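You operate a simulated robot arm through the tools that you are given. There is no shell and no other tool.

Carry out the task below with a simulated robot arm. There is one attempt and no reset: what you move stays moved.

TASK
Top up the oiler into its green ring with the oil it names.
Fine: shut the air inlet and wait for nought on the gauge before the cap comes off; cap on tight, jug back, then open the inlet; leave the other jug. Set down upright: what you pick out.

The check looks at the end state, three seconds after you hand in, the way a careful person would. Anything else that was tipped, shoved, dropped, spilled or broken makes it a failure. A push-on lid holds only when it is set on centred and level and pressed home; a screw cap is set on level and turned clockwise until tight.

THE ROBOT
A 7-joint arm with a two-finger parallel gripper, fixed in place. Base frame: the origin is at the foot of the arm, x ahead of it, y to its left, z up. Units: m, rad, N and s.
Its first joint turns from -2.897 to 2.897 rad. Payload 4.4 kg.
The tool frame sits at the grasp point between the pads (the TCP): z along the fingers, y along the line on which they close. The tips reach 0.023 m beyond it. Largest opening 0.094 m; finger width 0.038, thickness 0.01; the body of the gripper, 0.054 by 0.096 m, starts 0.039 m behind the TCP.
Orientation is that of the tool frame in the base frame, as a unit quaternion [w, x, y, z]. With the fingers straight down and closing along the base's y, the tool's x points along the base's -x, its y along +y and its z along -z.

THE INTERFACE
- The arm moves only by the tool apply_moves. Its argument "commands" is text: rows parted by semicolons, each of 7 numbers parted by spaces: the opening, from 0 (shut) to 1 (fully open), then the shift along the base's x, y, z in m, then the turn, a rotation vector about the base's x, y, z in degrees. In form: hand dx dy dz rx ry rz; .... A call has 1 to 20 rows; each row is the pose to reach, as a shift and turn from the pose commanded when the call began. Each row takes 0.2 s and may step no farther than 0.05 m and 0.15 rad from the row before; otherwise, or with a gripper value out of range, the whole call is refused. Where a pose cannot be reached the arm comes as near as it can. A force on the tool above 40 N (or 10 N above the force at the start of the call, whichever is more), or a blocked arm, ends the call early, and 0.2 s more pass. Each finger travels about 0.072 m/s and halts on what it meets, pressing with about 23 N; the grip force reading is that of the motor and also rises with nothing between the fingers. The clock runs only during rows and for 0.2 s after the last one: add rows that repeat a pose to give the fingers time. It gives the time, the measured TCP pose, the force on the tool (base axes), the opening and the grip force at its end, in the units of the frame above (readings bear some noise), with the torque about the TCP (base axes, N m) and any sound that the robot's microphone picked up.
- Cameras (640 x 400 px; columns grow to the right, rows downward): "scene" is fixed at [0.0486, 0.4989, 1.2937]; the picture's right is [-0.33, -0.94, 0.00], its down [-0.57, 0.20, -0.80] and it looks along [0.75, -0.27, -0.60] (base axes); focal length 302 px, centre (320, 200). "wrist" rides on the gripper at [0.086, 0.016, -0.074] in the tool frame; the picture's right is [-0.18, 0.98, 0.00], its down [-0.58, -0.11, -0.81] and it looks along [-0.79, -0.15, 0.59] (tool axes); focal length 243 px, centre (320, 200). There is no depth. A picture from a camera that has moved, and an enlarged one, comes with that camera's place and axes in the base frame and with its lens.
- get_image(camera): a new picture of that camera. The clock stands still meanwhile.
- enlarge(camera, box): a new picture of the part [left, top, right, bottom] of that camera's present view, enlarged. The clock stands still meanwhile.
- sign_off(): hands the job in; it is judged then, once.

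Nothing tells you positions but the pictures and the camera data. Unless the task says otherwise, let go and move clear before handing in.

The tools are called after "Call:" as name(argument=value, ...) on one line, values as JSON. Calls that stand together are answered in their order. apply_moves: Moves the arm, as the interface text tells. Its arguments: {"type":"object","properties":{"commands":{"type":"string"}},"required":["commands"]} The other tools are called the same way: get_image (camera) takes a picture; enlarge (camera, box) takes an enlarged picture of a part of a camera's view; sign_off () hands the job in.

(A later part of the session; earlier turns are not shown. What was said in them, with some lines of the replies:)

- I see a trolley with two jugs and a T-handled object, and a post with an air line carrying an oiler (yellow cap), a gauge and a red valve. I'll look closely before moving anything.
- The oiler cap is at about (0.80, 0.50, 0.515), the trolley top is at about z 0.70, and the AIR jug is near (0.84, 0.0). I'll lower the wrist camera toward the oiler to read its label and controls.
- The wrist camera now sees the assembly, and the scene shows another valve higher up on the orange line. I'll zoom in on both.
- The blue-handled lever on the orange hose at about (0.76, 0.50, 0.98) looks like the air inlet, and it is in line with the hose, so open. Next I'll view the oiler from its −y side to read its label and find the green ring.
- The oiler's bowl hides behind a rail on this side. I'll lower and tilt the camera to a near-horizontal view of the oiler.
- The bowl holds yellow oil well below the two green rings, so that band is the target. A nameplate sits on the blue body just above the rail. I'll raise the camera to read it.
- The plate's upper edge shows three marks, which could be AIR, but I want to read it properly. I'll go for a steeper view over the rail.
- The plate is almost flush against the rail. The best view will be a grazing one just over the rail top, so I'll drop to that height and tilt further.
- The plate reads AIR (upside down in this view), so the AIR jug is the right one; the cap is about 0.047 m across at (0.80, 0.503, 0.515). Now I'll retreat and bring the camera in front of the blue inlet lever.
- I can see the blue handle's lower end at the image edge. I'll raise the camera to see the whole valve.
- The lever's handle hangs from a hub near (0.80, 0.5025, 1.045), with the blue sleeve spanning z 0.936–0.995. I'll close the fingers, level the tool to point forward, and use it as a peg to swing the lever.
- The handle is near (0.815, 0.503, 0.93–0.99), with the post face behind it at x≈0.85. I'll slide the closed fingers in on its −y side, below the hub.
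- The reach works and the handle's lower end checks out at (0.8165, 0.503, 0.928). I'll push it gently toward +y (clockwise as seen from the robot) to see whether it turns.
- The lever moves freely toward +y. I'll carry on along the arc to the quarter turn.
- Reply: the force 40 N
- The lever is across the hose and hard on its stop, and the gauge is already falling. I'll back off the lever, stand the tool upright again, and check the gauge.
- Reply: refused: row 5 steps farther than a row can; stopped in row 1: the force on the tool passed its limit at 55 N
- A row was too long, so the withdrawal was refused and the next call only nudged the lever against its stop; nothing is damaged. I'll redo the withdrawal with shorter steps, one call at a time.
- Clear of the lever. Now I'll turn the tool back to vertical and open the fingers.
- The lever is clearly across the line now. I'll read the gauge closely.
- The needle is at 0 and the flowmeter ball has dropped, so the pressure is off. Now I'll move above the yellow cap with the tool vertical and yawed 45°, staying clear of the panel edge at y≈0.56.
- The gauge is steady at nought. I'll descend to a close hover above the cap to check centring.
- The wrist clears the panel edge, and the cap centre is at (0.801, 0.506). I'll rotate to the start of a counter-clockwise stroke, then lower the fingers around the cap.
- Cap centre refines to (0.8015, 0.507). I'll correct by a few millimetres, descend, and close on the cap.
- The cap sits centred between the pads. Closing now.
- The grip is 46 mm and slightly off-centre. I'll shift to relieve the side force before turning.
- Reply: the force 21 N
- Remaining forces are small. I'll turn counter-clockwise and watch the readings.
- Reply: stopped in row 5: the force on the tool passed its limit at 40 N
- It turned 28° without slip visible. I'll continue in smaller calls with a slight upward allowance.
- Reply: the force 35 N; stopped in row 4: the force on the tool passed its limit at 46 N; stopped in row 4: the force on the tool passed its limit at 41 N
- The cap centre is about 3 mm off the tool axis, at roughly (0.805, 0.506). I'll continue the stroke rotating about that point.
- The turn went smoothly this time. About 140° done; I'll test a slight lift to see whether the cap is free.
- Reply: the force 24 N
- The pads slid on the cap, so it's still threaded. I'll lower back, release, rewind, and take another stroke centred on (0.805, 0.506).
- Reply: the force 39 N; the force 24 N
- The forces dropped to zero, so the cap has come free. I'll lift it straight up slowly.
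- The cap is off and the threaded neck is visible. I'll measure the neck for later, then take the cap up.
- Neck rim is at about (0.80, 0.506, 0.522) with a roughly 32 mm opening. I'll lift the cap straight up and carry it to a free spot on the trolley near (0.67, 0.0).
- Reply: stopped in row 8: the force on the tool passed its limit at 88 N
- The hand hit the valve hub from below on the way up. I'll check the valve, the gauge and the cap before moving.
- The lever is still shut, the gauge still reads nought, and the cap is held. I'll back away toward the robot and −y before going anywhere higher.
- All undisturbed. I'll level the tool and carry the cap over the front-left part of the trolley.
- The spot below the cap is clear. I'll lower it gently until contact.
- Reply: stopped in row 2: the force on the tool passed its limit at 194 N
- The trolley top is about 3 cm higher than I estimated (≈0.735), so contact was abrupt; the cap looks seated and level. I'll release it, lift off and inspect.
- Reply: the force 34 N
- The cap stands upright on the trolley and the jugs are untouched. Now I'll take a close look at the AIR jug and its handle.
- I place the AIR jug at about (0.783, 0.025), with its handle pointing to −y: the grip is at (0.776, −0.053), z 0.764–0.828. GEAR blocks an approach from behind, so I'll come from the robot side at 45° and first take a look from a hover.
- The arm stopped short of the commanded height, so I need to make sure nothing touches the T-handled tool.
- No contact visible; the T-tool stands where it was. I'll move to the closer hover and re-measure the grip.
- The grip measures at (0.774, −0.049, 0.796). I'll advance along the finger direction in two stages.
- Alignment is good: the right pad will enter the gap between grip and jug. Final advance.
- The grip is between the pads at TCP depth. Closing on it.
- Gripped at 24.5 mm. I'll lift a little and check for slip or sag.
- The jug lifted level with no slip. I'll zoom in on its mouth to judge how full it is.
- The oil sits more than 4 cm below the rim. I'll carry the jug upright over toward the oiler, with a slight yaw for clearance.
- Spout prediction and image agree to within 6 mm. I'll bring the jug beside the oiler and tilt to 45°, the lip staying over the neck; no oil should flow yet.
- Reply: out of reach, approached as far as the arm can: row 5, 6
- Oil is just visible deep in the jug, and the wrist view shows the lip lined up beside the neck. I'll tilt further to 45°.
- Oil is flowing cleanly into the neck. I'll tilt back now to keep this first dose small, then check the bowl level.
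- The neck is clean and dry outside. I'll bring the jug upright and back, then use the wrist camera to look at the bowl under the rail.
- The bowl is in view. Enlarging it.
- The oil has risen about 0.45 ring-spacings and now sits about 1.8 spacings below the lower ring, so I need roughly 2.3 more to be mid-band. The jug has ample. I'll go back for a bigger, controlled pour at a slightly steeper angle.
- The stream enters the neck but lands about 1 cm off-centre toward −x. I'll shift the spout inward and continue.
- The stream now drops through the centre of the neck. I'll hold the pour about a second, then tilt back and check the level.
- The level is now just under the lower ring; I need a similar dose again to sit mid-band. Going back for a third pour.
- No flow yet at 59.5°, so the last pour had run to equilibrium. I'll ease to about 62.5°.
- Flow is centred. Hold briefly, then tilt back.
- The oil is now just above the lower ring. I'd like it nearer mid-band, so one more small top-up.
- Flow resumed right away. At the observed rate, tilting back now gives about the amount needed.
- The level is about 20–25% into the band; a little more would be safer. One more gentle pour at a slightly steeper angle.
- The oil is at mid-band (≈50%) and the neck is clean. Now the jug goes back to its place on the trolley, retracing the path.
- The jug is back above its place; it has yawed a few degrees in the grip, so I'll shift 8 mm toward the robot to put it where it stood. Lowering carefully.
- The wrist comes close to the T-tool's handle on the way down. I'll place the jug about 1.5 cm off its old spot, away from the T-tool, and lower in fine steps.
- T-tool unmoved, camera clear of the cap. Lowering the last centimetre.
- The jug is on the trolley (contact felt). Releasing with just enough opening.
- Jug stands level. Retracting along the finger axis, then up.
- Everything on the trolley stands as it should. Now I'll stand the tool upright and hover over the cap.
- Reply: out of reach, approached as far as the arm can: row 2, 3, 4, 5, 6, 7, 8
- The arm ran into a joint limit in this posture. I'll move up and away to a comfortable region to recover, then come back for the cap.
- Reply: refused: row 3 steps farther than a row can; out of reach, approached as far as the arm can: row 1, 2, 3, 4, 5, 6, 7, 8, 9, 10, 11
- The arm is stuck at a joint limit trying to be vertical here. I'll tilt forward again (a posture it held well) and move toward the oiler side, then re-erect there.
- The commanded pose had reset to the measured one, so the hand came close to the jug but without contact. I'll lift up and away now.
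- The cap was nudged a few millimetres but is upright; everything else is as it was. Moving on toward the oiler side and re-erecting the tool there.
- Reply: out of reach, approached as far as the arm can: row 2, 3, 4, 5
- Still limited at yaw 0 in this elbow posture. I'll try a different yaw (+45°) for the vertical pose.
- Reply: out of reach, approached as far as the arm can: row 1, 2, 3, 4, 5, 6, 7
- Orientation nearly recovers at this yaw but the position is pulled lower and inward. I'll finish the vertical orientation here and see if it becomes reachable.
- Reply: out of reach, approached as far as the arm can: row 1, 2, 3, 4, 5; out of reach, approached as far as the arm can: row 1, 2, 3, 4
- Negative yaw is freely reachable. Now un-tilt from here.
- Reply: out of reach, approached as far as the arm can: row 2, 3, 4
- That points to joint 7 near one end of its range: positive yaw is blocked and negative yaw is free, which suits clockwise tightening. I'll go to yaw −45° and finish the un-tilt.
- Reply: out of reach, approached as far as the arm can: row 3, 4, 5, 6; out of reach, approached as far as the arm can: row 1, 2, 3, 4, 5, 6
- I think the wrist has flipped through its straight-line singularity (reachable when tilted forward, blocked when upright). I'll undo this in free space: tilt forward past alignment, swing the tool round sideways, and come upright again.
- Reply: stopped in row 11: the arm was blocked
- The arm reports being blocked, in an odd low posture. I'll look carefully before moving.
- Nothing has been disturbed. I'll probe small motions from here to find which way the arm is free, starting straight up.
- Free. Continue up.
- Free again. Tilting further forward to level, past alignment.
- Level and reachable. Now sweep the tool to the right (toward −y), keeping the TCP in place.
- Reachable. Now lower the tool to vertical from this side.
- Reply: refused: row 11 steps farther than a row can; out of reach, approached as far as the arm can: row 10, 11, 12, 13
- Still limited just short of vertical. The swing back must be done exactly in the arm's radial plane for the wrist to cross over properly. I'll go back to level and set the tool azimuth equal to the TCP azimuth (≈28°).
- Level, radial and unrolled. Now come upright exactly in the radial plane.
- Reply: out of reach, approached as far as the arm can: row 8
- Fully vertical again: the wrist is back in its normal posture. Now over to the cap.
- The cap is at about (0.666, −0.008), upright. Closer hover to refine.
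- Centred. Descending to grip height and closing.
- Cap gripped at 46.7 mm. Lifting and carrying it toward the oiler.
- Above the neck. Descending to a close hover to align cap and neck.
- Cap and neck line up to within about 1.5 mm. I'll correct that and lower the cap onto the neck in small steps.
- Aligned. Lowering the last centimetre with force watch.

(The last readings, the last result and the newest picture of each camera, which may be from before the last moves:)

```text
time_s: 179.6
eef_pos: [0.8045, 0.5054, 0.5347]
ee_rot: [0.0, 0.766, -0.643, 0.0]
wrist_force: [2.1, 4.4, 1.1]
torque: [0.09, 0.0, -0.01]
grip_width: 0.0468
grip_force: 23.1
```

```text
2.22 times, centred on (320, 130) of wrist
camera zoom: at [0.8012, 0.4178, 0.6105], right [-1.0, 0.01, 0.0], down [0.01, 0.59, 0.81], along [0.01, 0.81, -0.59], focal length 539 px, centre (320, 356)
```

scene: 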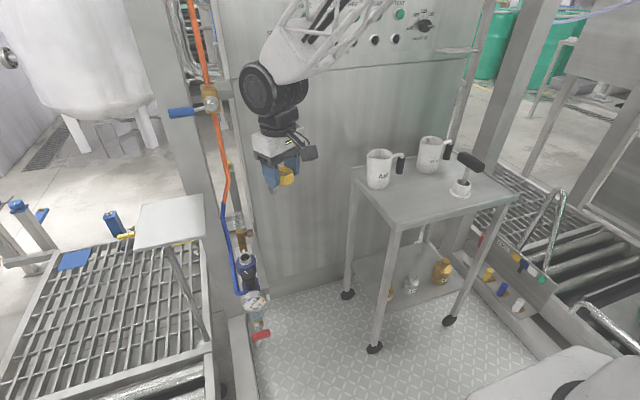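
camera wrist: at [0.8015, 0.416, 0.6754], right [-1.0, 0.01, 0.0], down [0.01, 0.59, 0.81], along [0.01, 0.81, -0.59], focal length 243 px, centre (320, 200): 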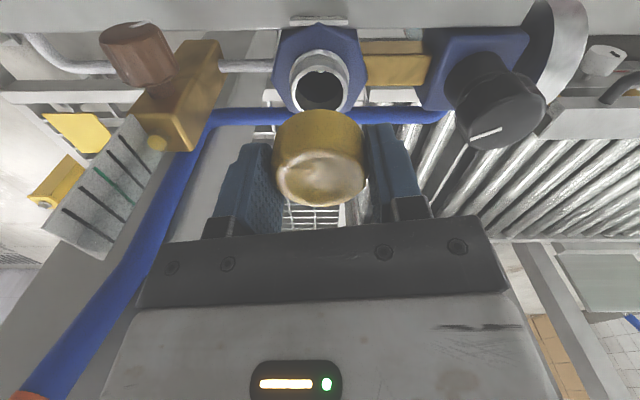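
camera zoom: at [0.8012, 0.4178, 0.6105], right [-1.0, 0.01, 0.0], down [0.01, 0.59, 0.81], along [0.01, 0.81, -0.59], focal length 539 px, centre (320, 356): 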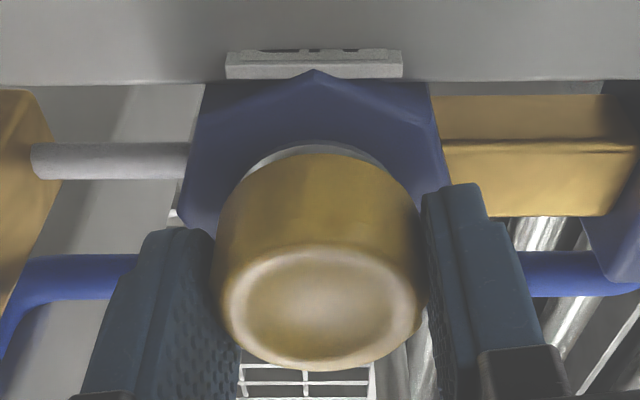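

Call:
apply_moves(commands="0.3 0.0003 0.0008 -0.001 0 0 0; 0.3 0.0003 0.0008 -0.002 0 0 0; 0.3 0.0003 0.0008 -0.003 0 0 0")

Call:
enlarge(camera="wrist", box=[250, 40, 390, 220])

```text
time_s: 180.4
eef_pos: [0.8051, 0.5062, 0.5305]
ee_rot: [0.0, 0.766, -0.643, 0.0]
wrist_force: [0.8, 0.0, -0.3]
torque: [0.0, 0.0, 0.03]
grip_width: 0.0464
grip_force: 23.2
```

```text
2.22 times, centred on (320, 130) of wrist
camera zoom: at [0.8013, 0.4183, 0.6069], right [-1.0, 0.01, 0.0], down [0.01, 0.59, 0.81], along [0.01, 0.81, -0.59], focal length 539 px, centre (320, 356)
```

zoom: 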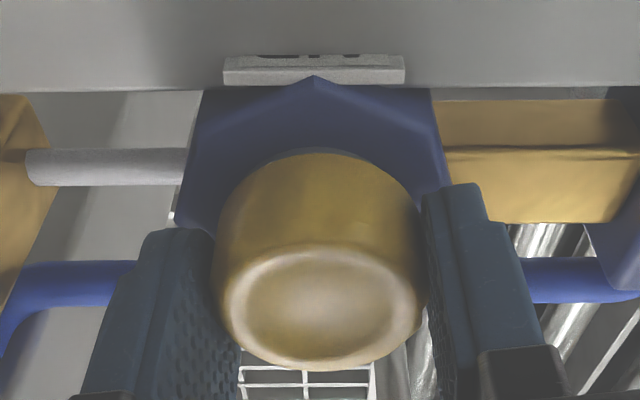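

Centred with no side force. A touch further down to seat it.

Call:
apply_moves(commands="0.3 0 0 -0.0008 0 0 0; 0.3 0 0 -0.0016 0 0 0; 0.3 0 0 -0.0024 0 0 0")

```text
time_s: 181.2
eef_pos: [0.8039, 0.5053, 0.5288]
ee_rot: [0.0, 0.766, -0.643, 0.0]
wrist_force: [1.0, 0.9, -0.7]
torque: [0.01, 0.02, 0.02]
grip_width: 0.0465
grip_force: 23.4
```

Call:
apply_moves(commands="0.3 0 0 -0.0008 0 0 0; 0.3 0 0 -0.0016 0 0 0; 0.3 0 0 -0.0024 0 0 0")

Call:
enlarge(camera="wrist", box=[250, 40, 390, 220])

```text
time_s: 182.0
eef_pos: [0.8037, 0.5069, 0.5266]
ee_rot: [-0.001, 0.765, -0.643, 0.001]
wrist_force: [-3.0, 4.8, 14.0]
torque: [0.07, 0.12, 0.01]
grip_width: 0.0467
grip_force: 22.9
```

```text
2.22 times, centred on (320, 130) of wrist
camera zoom: at [0.8021, 0.419, 0.6031], right [-1.0, 0.01, 0.0], down [0.0, 0.59, 0.81], along [0.01, 0.81, -0.59], focal length 539 px, centre (320, 356)
```

zoom: 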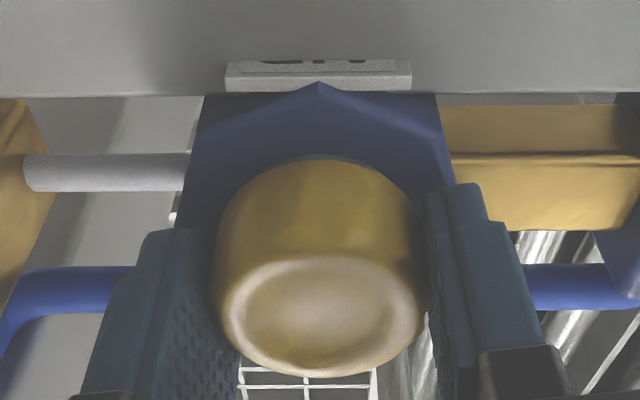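

Contact: 14 N, seated on the thread. Now turn clockwise.

Call:
apply_moves(commands="0.3 0 0 0 0 0 -7; 0.3 0 0 0 0 0 -14; 0.3 0 0 -0.0002 0 0 -21; 0.3 0 0 -0.0003 0 0 -28; 0.3 0 0 -0.0004 0 0 -35")

```text
time_s: 183.2
eef_pos: [0.8063, 0.5078, 0.5255]
ee_rot: [0.0, -0.536, 0.844, 0.0]
wrist_force: [-15.6, 11.8, 31.2]
torque: [0.18, 0.38, -0.04]
grip_width: 0.0464
grip_force: 22.4
```

Call:
apply_moves(commands="0.3 -0.0008 0.0006 0.0006 0 0 0; 0.3 -0.0008 0.0006 0.0006 0 0 -7; 0.3 -0.0008 0.0006 0.0005 0 0 -14; 0.3 -0.0008 0.0006 0.0004 0 0 -21; 0.3 -0.0008 0.0006 0.0003 0 0 -28; 0.3 -0.0008 0.0006 0.0002 0 0 -35")

```text
time_s: 184.6
eef_pos: [0.8047, 0.5059, 0.5259]
ee_rot: [0.0, -0.258, 0.966, 0.0]
wrist_force: [19.7, -0.1, 3.5]
torque: [-0.01, -0.3, 0.0]
grip_width: 0.0465
grip_force: 22.8
```

Call:
apply_moves(commands="0.3 0.0008 0 -0.0003 0 0 0; 0.3 0.0008 0 -0.0003 0 0 -7; 0.3 0.0008 0 -0.0004 0 0 -14; 0.3 0.0008 0 -0.0005 0 0 -21; 0.3 0.0008 0 -0.0006 0 0 -28; 0.3 0.0008 0 -0.0007 0 0 -35")

Call:
enlarge(camera="wrist", box=[250, 40, 390, 220])

```text
time_s: 186.0
eef_pos: [0.8042, 0.5069, 0.5249]
ee_rot: [0.0, 0.044, 0.999, 0.0]
wrist_force: [-10.2, -10.7, 27.5]
torque: [-0.19, 0.23, 0.0]
grip_width: 0.0468
grip_force: 23.0
```

```text
2.22 times, centred on (320, 130) of wrist
camera zoom: at [0.7178, 0.5308, 0.6014], right [0.27, 0.96, 0.0], down [0.57, -0.16, 0.81], along [0.78, -0.22, -0.59], focal length 539 px, centre (320, 356)
```

zoom: 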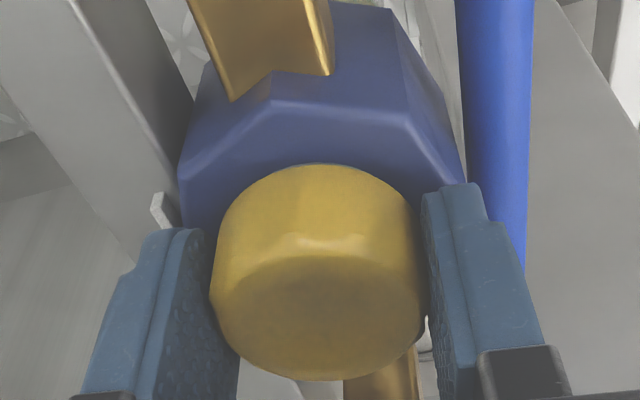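

Call:
apply_moves(commands="0.3 -0.0004 -0.0004 0.0005 0 0 0; 0.3 -0.0004 -0.0004 0.0005 0 0 -7; 0.3 -0.0004 -0.0004 0.0004 0 0 -14; 0.3 -0.0004 -0.0004 0.0003 0 0 -21; 0.3 -0.0004 -0.0004 0.0002 0 0 -28; 0.3 -0.0004 -0.0004 0.0001 0 0 -35")

```text
time_s: 187.4
eef_pos: [0.8049, 0.5071, 0.5247]
ee_rot: [-0.001, 0.343, 0.939, 0.0]
wrist_force: [10.3, 25.2, -11.0]
torque: [0.33, -0.01, 0.04]
grip_width: 0.0466
grip_force: 22.5
```

140° turned. I'll release, rewind to +100°, and take another clockwise stroke.

Call:
apply_moves(commands="0.65 0 0 0.001 0 0 0; 0.65 0 0 0.001 0 0 0; 0.65 0 0 0.001 0 0 8; 0.65 0 0 0.001 0 0 16; 0.65 0 0 0.001 0 0 24; 0.65 0 0 0.001 0 0 32; 0.65 0 0 0.001 0 0 40; 0.65 0 0 0.001 0 0 48; 0.65 0 0 0.001 0 0 56; 0.65 0 0 0.001 0 0 64; 0.65 0 0 0.001 0 0 72; 0.65 0 0 0.001 0 0 80; 0.65 0 0 0.001 0 0 88; 0.65 0 0 0.001 0 0 96; 0.65 0 0 0.001 0 0 104; 0.65 0 0 0.001 0 0 112; 0.65 0 0 0.001 0 0 120; 0.65 0 0 0.001 0 0 128; 0.65 0 0 0.001 0 0 136; 0.65 0 0 0.001 0 0 140")

Call:
enlarge(camera="wrist", box=[230, 40, 410, 220])

```text
time_s: 191.6
eef_pos: [0.805, 0.5061, 0.5257]
ee_rot: [0.0, 0.767, -0.642, 0.0]
wrist_force: [-0.2, -0.2, 0.8]
torque: [-0.01, 0.01, 0.0]
grip_width: 0.0612
grip_force: 0.1
```

```text
2.22 times, centred on (320, 130) of wrist
camera zoom: at [0.8015, 0.4188, 0.6027], right [-1.0, 0.01, 0.0], down [0.0, 0.59, 0.81], along [0.01, 0.81, -0.59], focal length 539 px, centre (320, 356)
```

zoom: 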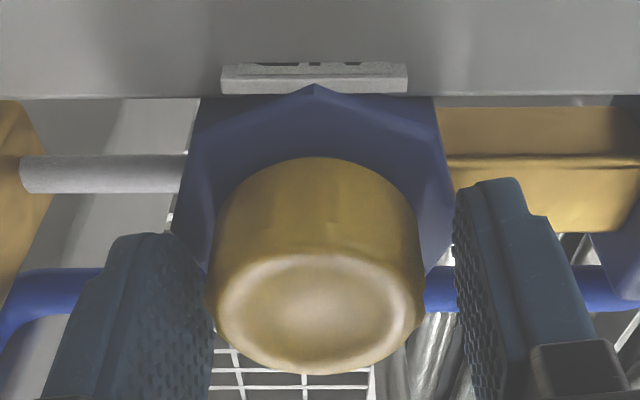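

The cap sits level. Gripping again for the second stroke.

Call:
apply_moves(commands="0.4 0 0 -0.001 0 0 0; 0.3 0 0 -0.001 0 0 0; 0.3 0 0 -0.001 0 0 0; 0.3 0 0 -0.001 0 0 -7; 0.3 0 0 -0.001 0 0 -14; 0.3 0 0 -0.001 0 0 -21; 0.3 0 0 -0.001 0 0 -28")

Call:
enlarge(camera="wrist", box=[250, 60, 390, 220])

```text
time_s: 193.2
eef_pos: [0.8041, 0.506, 0.5249]
ee_rot: [-0.001, -0.587, 0.81, 0.0]
wrist_force: [24.4, 3.6, 2.8]
torque: [0.12, -0.35, 0.04]
grip_width: 0.0467
grip_force: 23.0
```

```text
2.50 times, centred on (320, 140) of wrist
camera zoom: at [0.7604, 0.4292, 0.6022], right [-0.88, 0.48, 0.0], down [0.28, 0.52, 0.81], along [0.39, 0.71, -0.59], focal length 606 px, centre (320, 350)
```

zoom: 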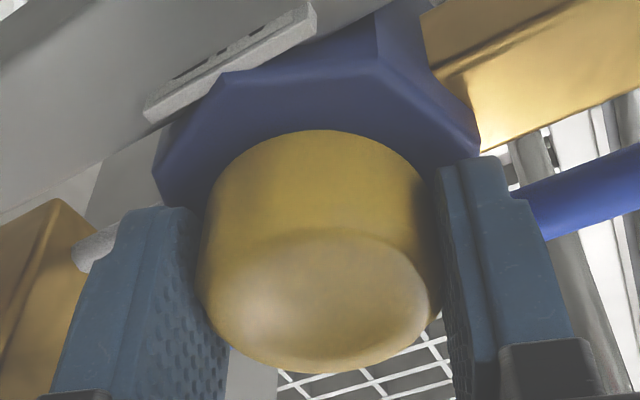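

Call:
apply_moves(commands="0.3 0.0009 0 0 0 0 0; 0.3 0.0009 0 0 0 0 -7; 0.3 0.0009 0 0 0 0 -14; 0.3 0.0009 0 0 0 0 -21; 0.3 0.0009 0 0 0 0 -28; 0.3 0.0009 0 0 0 0 -35")

```text
time_s: 194.6
eef_pos: [0.8052, 0.507, 0.5243]
ee_rot: [-0.001, -0.316, 0.949, 0.0]
wrist_force: [-9.9, 5.9, 3.6]
torque: [0.13, 0.13, 0.47]
grip_width: 0.0469
grip_force: 23.2
```

Torque has risen to 0.47 N·m against the turn, so the cap is tightening. A little more to confirm.

Call:
apply_moves(commands="0.3 0.0004 0 0 0 0 -4; 0.3 0.0004 0 0 0 0 -8; 0.3 0.0004 0 0 0 0 -12; 0.3 0.0004 0 0 0 0 -12")

Call:
enlarge(camera="wrist", box=[250, 60, 390, 220])

```text
time_s: 195.6
eef_pos: [0.8049, 0.5069, 0.5256]
ee_rot: [0.0, -0.217, 0.976, -0.001]
wrist_force: [-21.4, 24.5, -8.6]
torque: [0.24, 0.28, 0.04]
grip_width: 0.0465
grip_force: 22.7
```

```text
2.50 times, centred on (320, 140) of wrist
camera zoom: at [0.7178, 0.4847, 0.6013], right [-0.25, 0.97, 0.0], down [0.57, 0.15, 0.81], along [0.78, 0.2, -0.59], focal length 606 px, centre (320, 350)
```

zoom: 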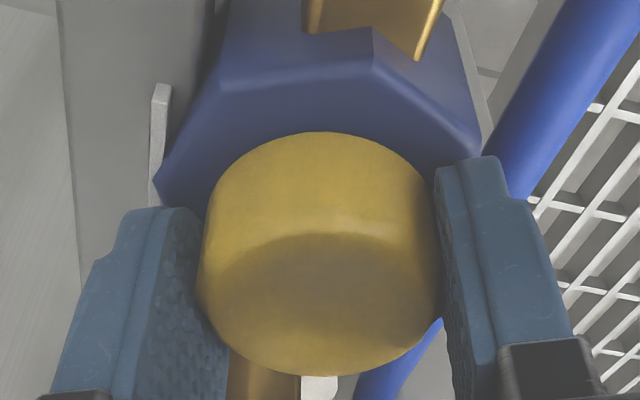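

Call:
apply_moves(commands="0.3 -0.0005 0.0006 0 0 0 -5; 0.3 -0.0005 0.0006 0 0 0 -10; 0.3 -0.0005 0.0006 0 0 0 -15")

Call:
apply_moves(commands="0.3 0 0 0 0 0 -5; 0.3 0 0 0 0 0 -10; 0.3 0 0 0 0 0 -15")

Call:
apply_moves(commands="0.3 0 0 0 0 0 -5; 0.3 0 0 0 0 0 -10; 0.3 0 0 0 0 0 -15")

```text
time_s: 196.4
eef_pos: [0.8056, 0.5072, 0.5247]
ee_rot: [0.0, -0.087, 0.996, 0.0]
wrist_force: [-15.7, 25.3, -14.2]
torque: [0.18, 0.14, 0.28]
grip_width: 0.0466
grip_force: 23.5
```

```text
time_s: 197.2
eef_pos: [0.8077, 0.507, 0.526]
ee_rot: [0.001, 0.045, 0.999, 0.0]
wrist_force: [-2.7, 15.6, -6.2]
torque: [0.18, 0.05, 0.27]
grip_width: 0.0468
grip_force: 22.9
```

```text
time_s: 198.0
eef_pos: [0.805, 0.5065, 0.5261]
ee_rot: [0.0, 0.174, 0.985, 0.0]
wrist_force: [0.5, 3.8, 2.8]
torque: [0.05, -0.01, 0.31]
grip_width: 0.0469
grip_force: 23.5
```

The resisting torque stays at about 0.3 N·m with the pads slipping, where earlier turns met none, so the cap is tight. Releasing and rising with the camera turned clear of the panel.

Call:
apply_moves(commands="0.65 0 0 0 0 0 0; 0.75 0 0 0 0 0 0; 0.75 0 0 0.01 0 0 0; 0.75 0 0 0.03 0 0 8; 0.75 0 0 0.06 0 0 16; 0.75 0 0 0.08 0 0 24; 0.75 0 0 0.09 0 0 32; 0.75 0 0 0.1 0 0 40; 0.75 0 0 0.11 0 0 48; 0.75 0 0 0.11 0 0 56; 0.75 0 0 0.11 0 0 65; 0.75 0 0 0.11 0 0 65")

Call:
get_image(camera="wrist")

Call:
enlarge(camera="wrist", box=[260, 0, 380, 120])

Call:
enlarge(camera="scene", box=[215, 220, 285, 330])

```text
refused: row 11 steps farther than a row can; nothing moved
```

```text
taken
camera wrist: at [0.7278, 0.5515, 0.6019], right [0.51, 0.86, 0.0], down [0.51, -0.3, 0.81], along [0.69, -0.41, -0.59], focal length 243 px, centre (320, 200)
```

wrist: 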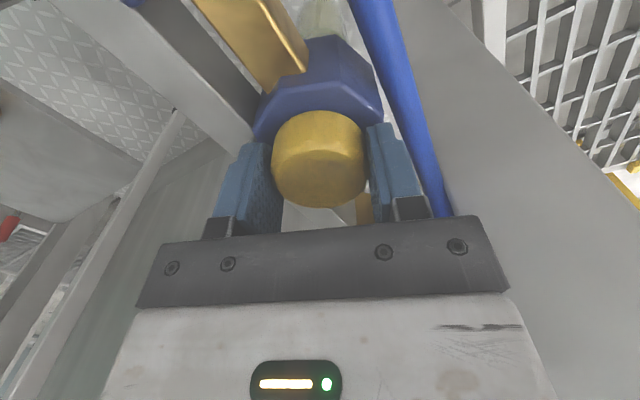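

```text
3.33 times, centred on (320, 60) of wrist
camera zoom: at [0.7278, 0.5515, 0.6019], right [0.51, 0.86, 0.0], down [0.51, -0.3, 0.81], along [0.69, -0.41, -0.59], focal length 809 px, centre (320, 667)
```

zoom: 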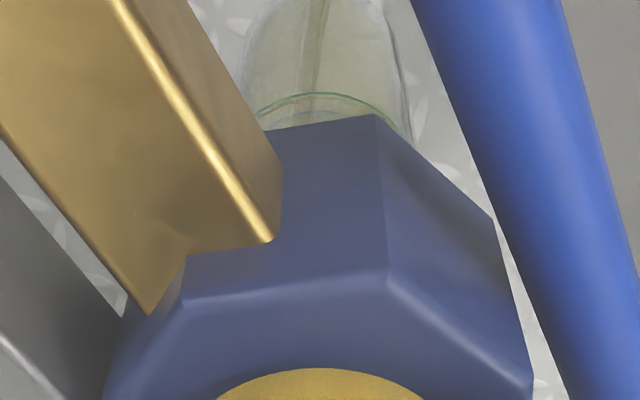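

```text
3.64 times, centred on (250, 275) of scene
camera zoom: at [0.0486, 0.4989, 1.2937], right [-0.33, -0.94, 0.0], down [-0.57, 0.2, -0.8], along [0.75, -0.27, -0.6], focal length 1096 px, centre (574, -73)
```

zoom: 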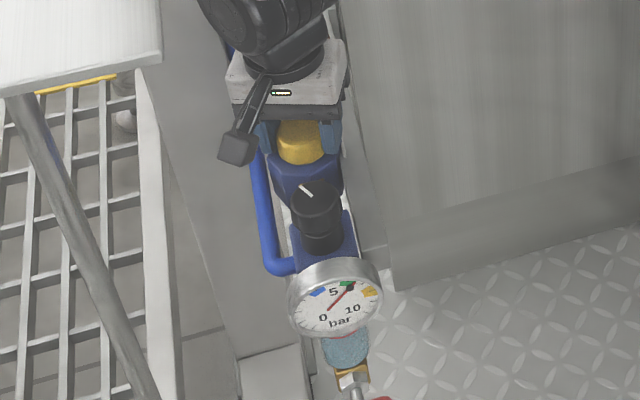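

Call:
apply_moves(commands="0.65 0 0 0 0 0 0; 0.75 0 0 0 0 0 0; 0.75 0 0 0.01 0 0 0; 0.75 0 0 0.03 0 0 8; 0.75 0 0 0.06 0 0 16; 0.75 0 0 0.08 0 0 24; 0.75 0 0 0.09 0 0 32; 0.75 0 0 0.1 0 0 40; 0.75 0 0 0.11 0 0 48; 0.75 0 0 0.11 0 0 56; 0.75 0 0 0.11 0 0 64; 0.75 0 0 0.11 0 0 64")

Call:
get_image(camera="wrist")

Call:
enlarge(camera="wrist", box=[260, 0, 380, 120])

Call:
enlarge(camera="scene", box=[225, 235, 265, 275])

```text
time_s: 200.6
eef_pos: [0.8049, 0.5062, 0.6349]
ee_rot: [0.0, -0.376, 0.927, 0.001]
wrist_force: [0.3, 0.1, 0.2]
torque: [-0.03, -0.02, 0.01]
grip_width: 0.0705
grip_force: 0.1
```

```text
taken
camera wrist: at [0.7299, 0.4588, 0.7116], right [-0.55, 0.83, 0.0], down [0.49, 0.33, 0.81], along [0.67, 0.44, -0.59], focal length 243 px, centre (320, 200)
```

wrist: 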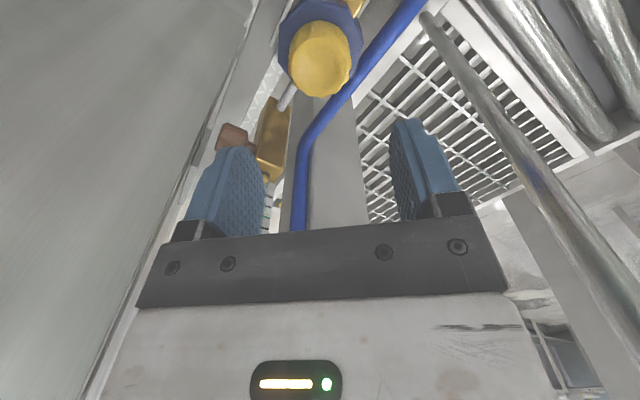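

```text
3.33 times, centred on (320, 60) of wrist
camera zoom: at [0.7299, 0.4588, 0.7116], right [-0.55, 0.83, 0.0], down [0.49, 0.33, 0.81], along [0.67, 0.44, -0.59], focal length 809 px, centre (320, 667)
```

zoom: 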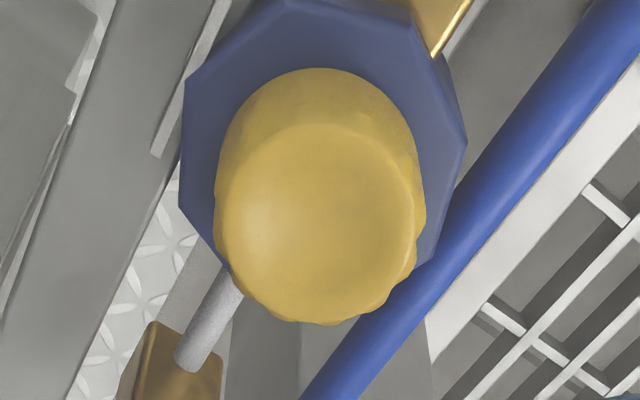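

```text
10.00 times, centred on (245, 255) of scene
camera zoom: at [0.0486, 0.4989, 1.2937], right [-0.33, -0.94, 0.0], down [-0.57, 0.2, -0.8], along [0.75, -0.27, -0.6], focal length 3015 px, centre (1070, -350)
```

zoom: 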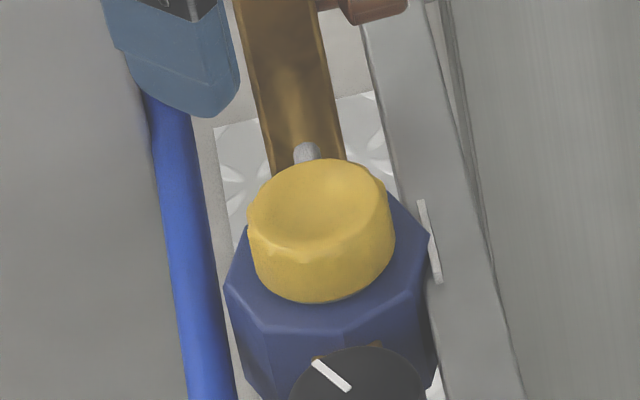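

The cap is on level and seated just as it was originally. Now I'll back out along the same route, to prepare for reopening the inlet lever.

Call:
apply_moves(commands="0.75 0 0 0.04 0 0 0; 0.75 0 0 0.08 0 0 0; 0.75 0 0 0.12 0 0 0; 0.75 -0.015 -0.015 0.13 0 0 0; 0.75 -0.04 -0.04 0.14 0 0 -6; 0.75 -0.065 -0.068 0.16 0 0 -12; 0.75 -0.09 -0.09 0.18 0 0 -18; 0.75 -0.115 -0.105 0.21 0 0 -24; 0.75 -0.14 -0.11 0.24 0 0 -30; 0.75 -0.165 -0.11 0.27 0 0 -36; 0.75 -0.19 -0.11 0.3 0 0 -44; 0.75 -0.2 -0.11 0.33 0 0 -44; 0.75 -0.2 -0.11 0.33 0 0 -44")

Call:
get_image(camera="scene")

```text
time_s: 203.4
eef_pos: [0.605, 0.3972, 0.9675]
ee_rot: [0.001, 0.0, 1.0, 0.0]
wrist_force: [0.2, 0.0, 0.2]
torque: [-0.01, 0.0, -0.01]
grip_width: 0.0706
grip_force: 0.1
```

```text
taken
```

scene: 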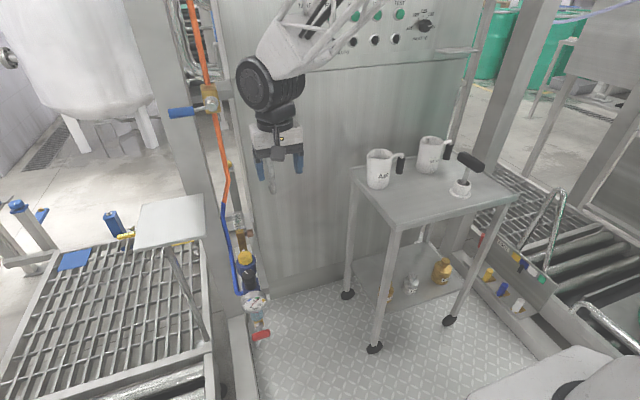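

Upright and clear. Closing the fingers and levelling the tool forward for the lever.

Call:
apply_moves(commands="0.6 0 0.01 0.01 0 -7.7 0; 0.4 0 0.02 0.02 0 -15.4 0; 0.2 0 0.03 0.03 0 -23.1 0; 0 0 0.04 0.04 0 -30.8 0; 0 0 0.05 0.05 0 -38.5 0; 0 -0.005 0.06 0.06 0 -46.2 0; 0 -0.01 0.07 0.075 0 -53.9 0; 0 -0.015 0.08 0.09 0 -61.6 0; 0 -0.02 0.09 0.1 0 -69.3 0; 0 -0.02 0.1 0.11 0 -77 0; 0 -0.02 0.11 0.12 0 -85 0; 0 -0.02 0.11 0.12 0 -85 0")

Call:
get_image(camera="wrist")

Call:
get_image(camera="scene")

```text
time_s: 206.0
eef_pos: [0.5842, 0.5069, 1.0848]
ee_rot: [0.676, 0.0, 0.737, 0.0]
wrist_force: [-0.1, -0.4, -0.3]
torque: [-0.03, -0.01, -0.02]
grip_width: 0.0
grip_force: 22.5
```

```text
taken
camera wrist: at [0.5009, 0.5235, 1.0065], right [0.02, 0.98, 0.18], down [-0.75, -0.11, 0.65], along [0.66, -0.15, 0.74], focal length 243 px, centre (320, 200)
```

wrist: 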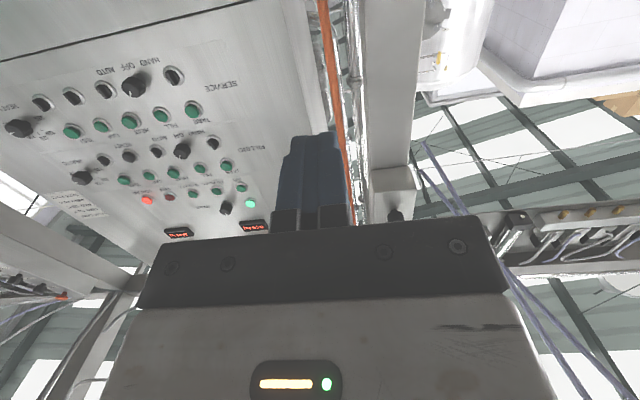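

```text
taken
```

scene: 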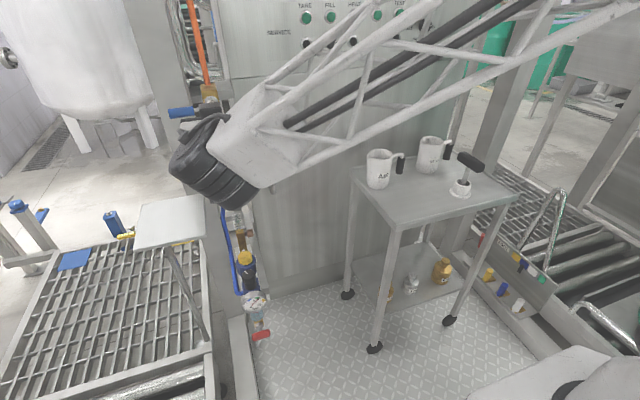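

Call:
apply_moves(commands="0 0.04 0.028 0.01 0 0 0; 0 0.08 0.056 0.012 0 0 0; 0 0.12 0.078 0.012 0 0 0; 0 0.16 0.08 0.01 0 0 0; 0 0.19 0.08 0.006 0 0 0; 0 0.214 0.078 0.003 0 0 0; 0 0.214 0.078 0.003 0 0 0")

Call:
get_image(camera="wrist")

Call:
enlarge(camera="scene", box=[130, 50, 270, 190])

```text
time_s: 207.6
eef_pos: [0.7996, 0.5853, 1.0886]
ee_rot: [0.675, 0.0, 0.737, 0.0]
wrist_force: [0.2, -0.3, 0.1]
torque: [0.01, 0.0, -0.02]
grip_width: 0.0
grip_force: 23.2
```

```text
taken
camera wrist: at [0.7149, 0.6011, 1.0099], right [0.02, 0.98, 0.18], down [-0.75, -0.11, 0.65], along [0.66, -0.15, 0.74], focal length 243 px, centre (320, 200)
```

wrist: 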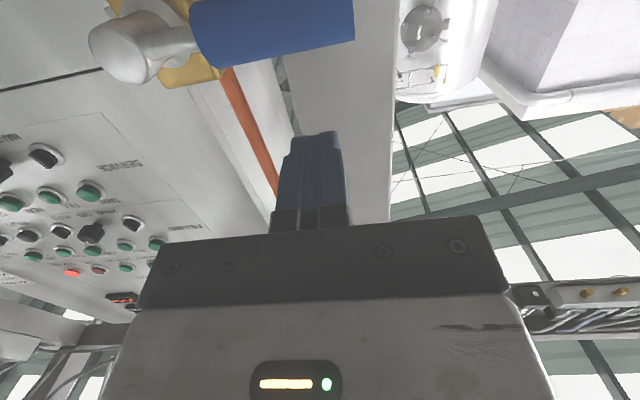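

```text
2.86 times, centred on (200, 120) of scene
camera zoom: at [0.0486, 0.4989, 1.2937], right [-0.33, -0.94, 0.0], down [-0.57, 0.2, -0.8], along [0.75, -0.27, -0.6], focal length 861 px, centre (663, 429)
```

zoom: 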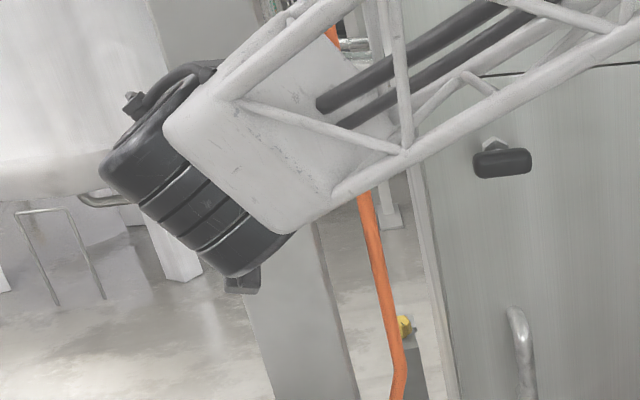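

The fingers are just above the handle. Pushing it down along its arc, first half.

Call:
apply_moves(commands="0 0 0 -0.015 0 0 0; 0 0 -0.001 -0.026 0 0 0; 0 0 0 -0.043 0 0 0; 0 0 -0.0042 -0.0618 0 0 0; 0 0 -0.0131 -0.0787 0 0 0")

Call:
get_image(camera="wrist")

```text
time_s: 208.8
eef_pos: [0.7981, 0.5714, 1.0101]
ee_rot: [0.676, 0.001, 0.737, -0.001]
wrist_force: [0.0, -0.2, 0.5]
torque: [0.0, 0.07, 0.02]
grip_width: 0.0
grip_force: 23.2
```

```text
taken
camera wrist: at [0.7157, 0.5874, 0.9321], right [0.02, 0.98, 0.18], down [-0.75, -0.11, 0.65], along [0.66, -0.15, 0.74], focal length 243 px, centre (320, 200)
```

wrist: 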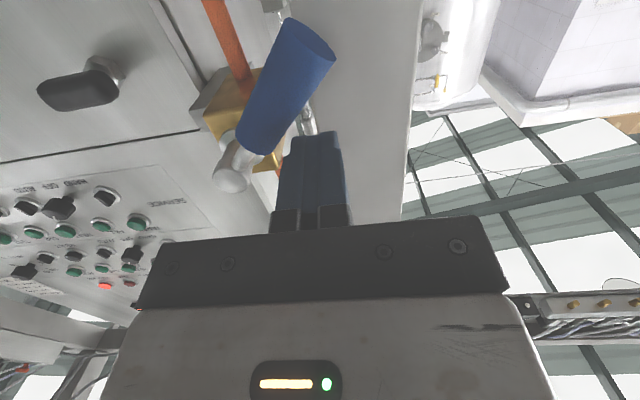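

The lever follows. Completing the arc to straight down.

Call:
apply_moves(commands="0 0 -0.0129 -0.014 0 0 0; 0 0 -0.029 -0.0273 0 0 0; 0 0 -0.04 -0.036 0 0 0; 0 0 -0.0472 -0.0413 0 0 0; 0 0 -0.051 -0.043 0 0 0; 0 0 -0.0535 -0.043 0 0 0")

Call:
get_image(camera="wrist")

Call:
enlarge(camera="scene", box=[180, 70, 280, 200])

Call:
enlarge(camera="scene", box=[236, 285, 276, 315])

```text
time_s: 209.8
eef_pos: [0.7982, 0.5265, 0.9705]
ee_rot: [0.676, -0.001, 0.737, 0.002]
wrist_force: [1.2, 15.7, -1.0]
torque: [-0.25, 0.08, 0.38]
grip_width: 0.0
grip_force: 22.7
stopped in row 5: the force on the tool passed its limit at 48 N (the readings are from after the stop); the commanded pose is now the measured one
```

```text
taken
camera wrist: at [0.7142, 0.5424, 0.8922], right [0.01, 0.98, 0.18], down [-0.75, -0.11, 0.65], along [0.66, -0.15, 0.74], focal length 243 px, centre (320, 200)
```

wrist: 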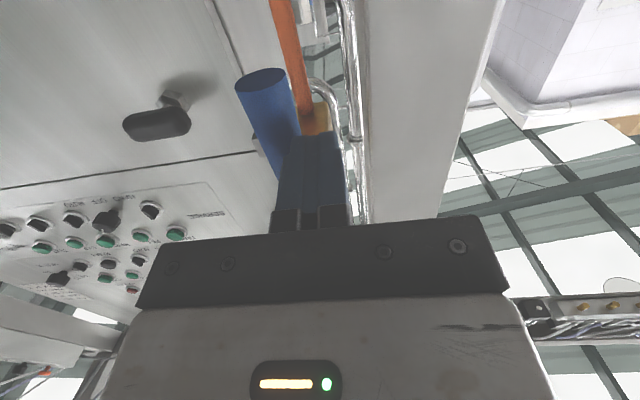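

```text
3.08 times, centred on (230, 135) of scene
camera zoom: at [0.0486, 0.4989, 1.2937], right [-0.33, -0.94, 0.0], down [-0.57, 0.2, -0.8], along [0.75, -0.27, -0.6], focal length 928 px, centre (597, 400)
```

zoom: 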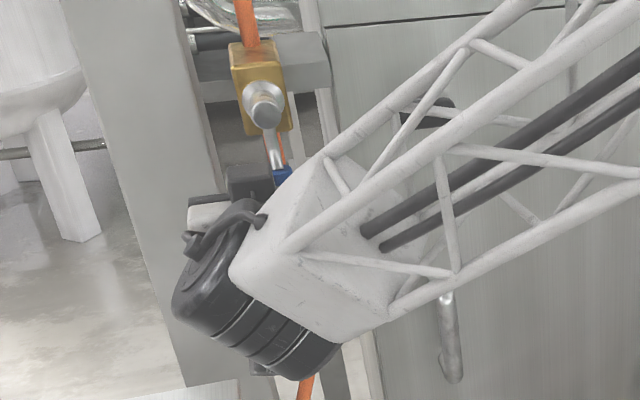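

```text
13.33 times, centred on (256, 300) of scene
camera zoom: at [0.0486, 0.4989, 1.2937], right [-0.33, -0.94, 0.0], down [-0.57, 0.2, -0.8], along [0.75, -0.27, -0.6], focal length 4020 px, centre (1173, -1133)
```

zoom: 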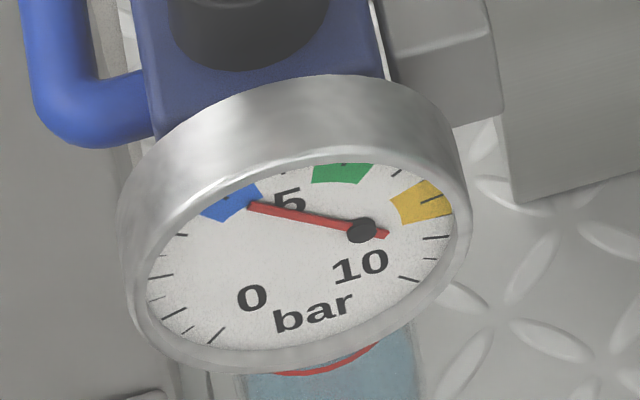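

The lever is back in line and on its stop, and the gauge is rising. Backing off and withdrawing.

Call:
apply_moves(commands="0 0 0.012 0 0 0 0; 0 0 0.03 0 0 0 0; 0 -0.04 0.03 0.005 0 0 0; 0 -0.085 0.025 0.01 0 0 0; 0 -0.13 0.01 0.02 0 0 0; 0 -0.17 -0.01 0.03 0 0 0; 0 -0.21 -0.03 0.04 0 0 0; 0 -0.25 -0.05 0.05 0 0 0; 0 -0.29 -0.07 0.06 0 0 0; 0 -0.29 -0.07 0.06 0 0 0")

Call:
get_image(camera="scene")

Call:
enlarge(camera="scene", box=[236, 285, 276, 315])

Call:
enlarge(camera="scene", box=[180, 70, 280, 270])

```text
time_s: 212.0
eef_pos: [0.5071, 0.4549, 1.0304]
ee_rot: [0.676, -0.001, 0.737, 0.001]
wrist_force: [0.4, -0.1, -0.4]
torque: [0.02, -0.02, 0.03]
grip_width: 0.0
grip_force: 22.7
```

```text
taken
```

scene: 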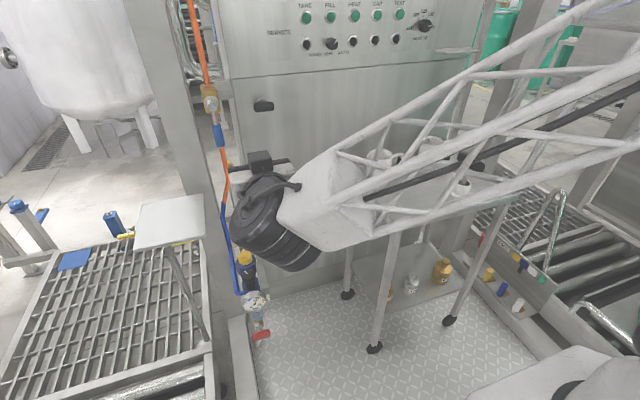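

```text
13.33 times, centred on (256, 300) of scene
camera zoom: at [0.0486, 0.4989, 1.2937], right [-0.33, -0.94, 0.0], down [-0.57, 0.2, -0.8], along [0.75, -0.27, -0.6], focal length 4020 px, centre (1173, -1133)
```

zoom: 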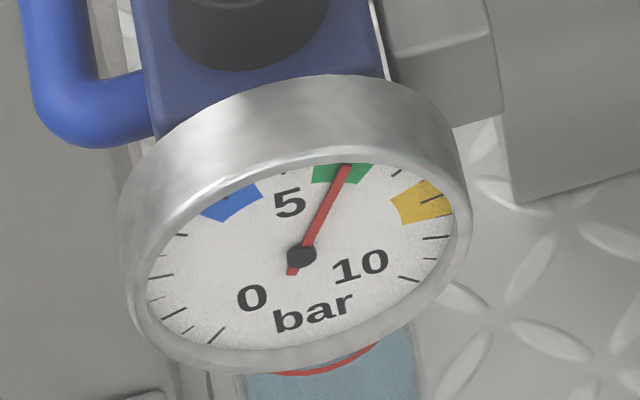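

```text
2.00 times, centred on (230, 170) of scene
camera zoom: at [0.0486, 0.4989, 1.2937], right [-0.33, -0.94, 0.0], down [-0.57, 0.2, -0.8], along [0.75, -0.27, -0.6], focal length 603 px, centre (500, 260)
```

zoom: 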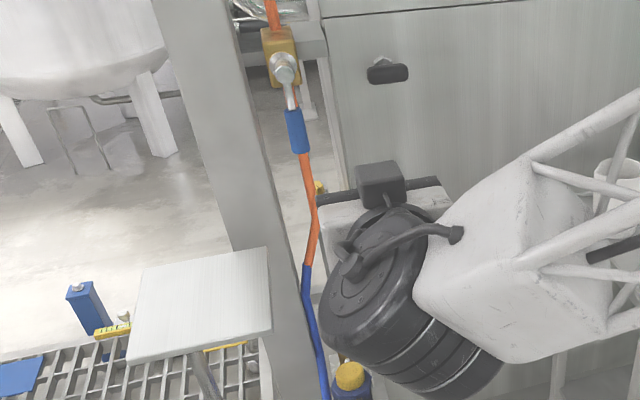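

Pressure is back in the green at about 6 bar, as at the start, and the cap holds. I'll stand the arm up clear of everything and do a final check of the scene.

Call:
apply_moves(commands="0 0.01 0 0.01 0 8 0; 0 0.02 0 0.02 0 16 0; 0 0.03 0 0.03 0 24 0; 0.3 0.04 0 0.04 0 32 0; 0.6 0.05 0 0.05 0 40 0; 1 0.055 0 0.055 0 48 0; 1 0.055 0 0.06 0 56 0; 1 0.055 0 0.06 0 64 0; 1 0.055 0 0.06 0 72 0; 1 0.055 0 0.06 0 80 0; 1 0.055 0 0.06 0 85 0; 1 0.055 0 0.06 0 85 0")

Call:
get_image(camera="scene")

Call:
get_image(camera="wrist")

Call:
enlarge(camera="scene", box=[340, 120, 520, 230])

Call:
enlarge(camera="scene", box=[200, 200, 320, 360])

```text
time_s: 214.6
eef_pos: [0.5629, 0.4559, 1.0909]
ee_rot: [0.0, 0.002, 1.0, 0.002]
wrist_force: [-0.2, 0.1, -0.4]
torque: [-0.01, -0.01, 0.02]
grip_width: 0.0939
grip_force: 0.0
```

```text
taken
```

scene: 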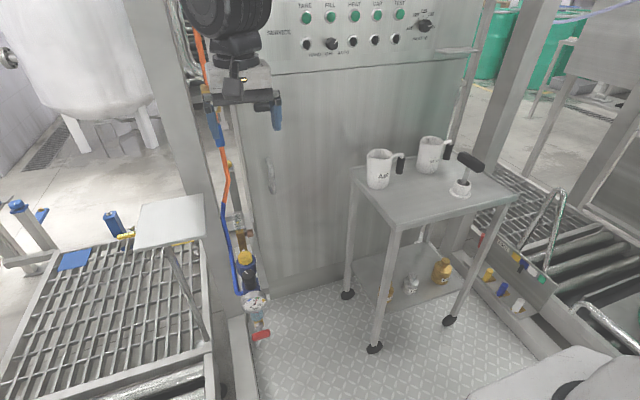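

```text
taken
camera wrist: at [0.4752, 0.4714, 1.1669], right [0.19, 0.98, 0.0], down [0.58, -0.11, 0.81], along [0.79, -0.15, -0.59], focal length 243 px, centre (320, 200)
```

wrist: 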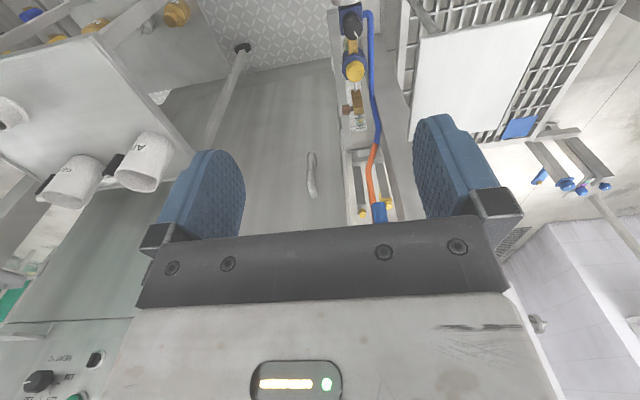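

```text
3.56 times, centred on (430, 175) of scene
camera zoom: at [0.0486, 0.4989, 1.2937], right [-0.33, -0.94, 0.0], down [-0.57, 0.2, -0.8], along [0.75, -0.27, -0.6], focal length 1072 px, centre (-71, 289)
```

zoom: 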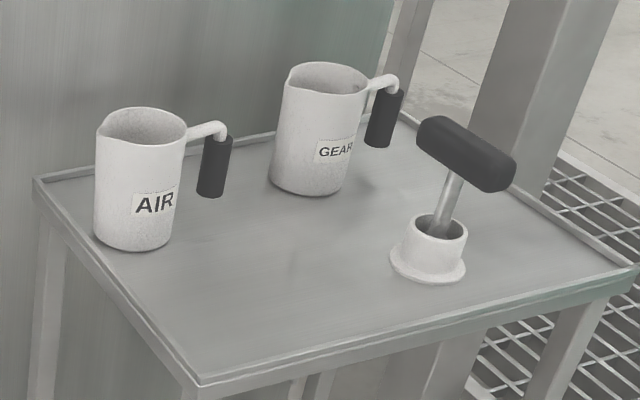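

```text
2.50 times, centred on (260, 280) of scene
camera zoom: at [0.0486, 0.4989, 1.2937], right [-0.33, -0.94, 0.0], down [-0.57, 0.2, -0.8], along [0.75, -0.27, -0.6], focal length 754 px, centre (470, 0)
```

zoom: 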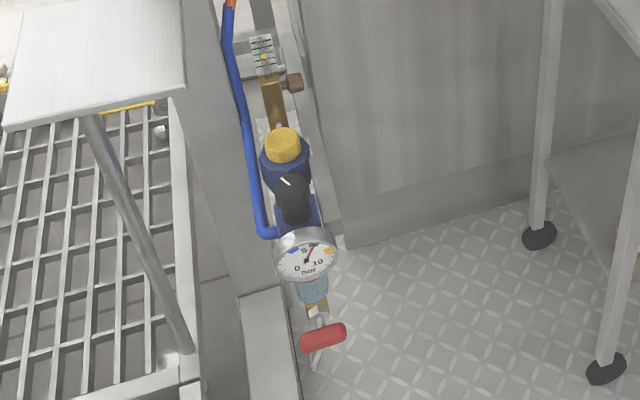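

The final check shows everything in order:
- **Oiler:** the level read about mid-band after the last pour, and the cap is on level and tight.
- **Air:** the inlet lever is open and in line, the gauge is back in its green zone, and the flowmeter ball is back up.
- **Jugs:** the AIR jug stands upright on the trolley, about 2 cm from its old spot; the GEAR jug is untouched.
- **T-tool:** it stands as before, and the arm is clear.

I'm handing in.

Call:
sign_off()

```text
The job is handed in.
```

I topped up the oiler with AIR oil, the oil its nameplate calls for. The level was about halfway between its two green rings when I last looked, before the cap went back on and the air came on.

- **Air inlet:** I shut it first and waited until the gauge read nought before taking the cap off. I reopened it last, and the gauge returned to about 6 bar, as at the start.
- **Cap:** It is back on level and turned clockwise until it resisted and the gripper slipped. It held when the pressure came back.
- **AIR jug:** It is back on the trolley, upright, but about 2 cm from where it stood. I set it down there to keep the wrist clear of the T-handled tool.
- **GEAR jug and T-tool:** Both were left where they were.
- **Oil:** I saw no spilled oil.

There were three unplanned contacts, with no visible damage or displacement left behind:

- **Valve hub:** The hand knocked it once while lifting the cap away; the lever stayed shut.
- **Trolley:** The cap met the top harder than intended when I first set it down.
- **Cap:** It was nudged a few millimetres on the trolley later, before I picked it up again.
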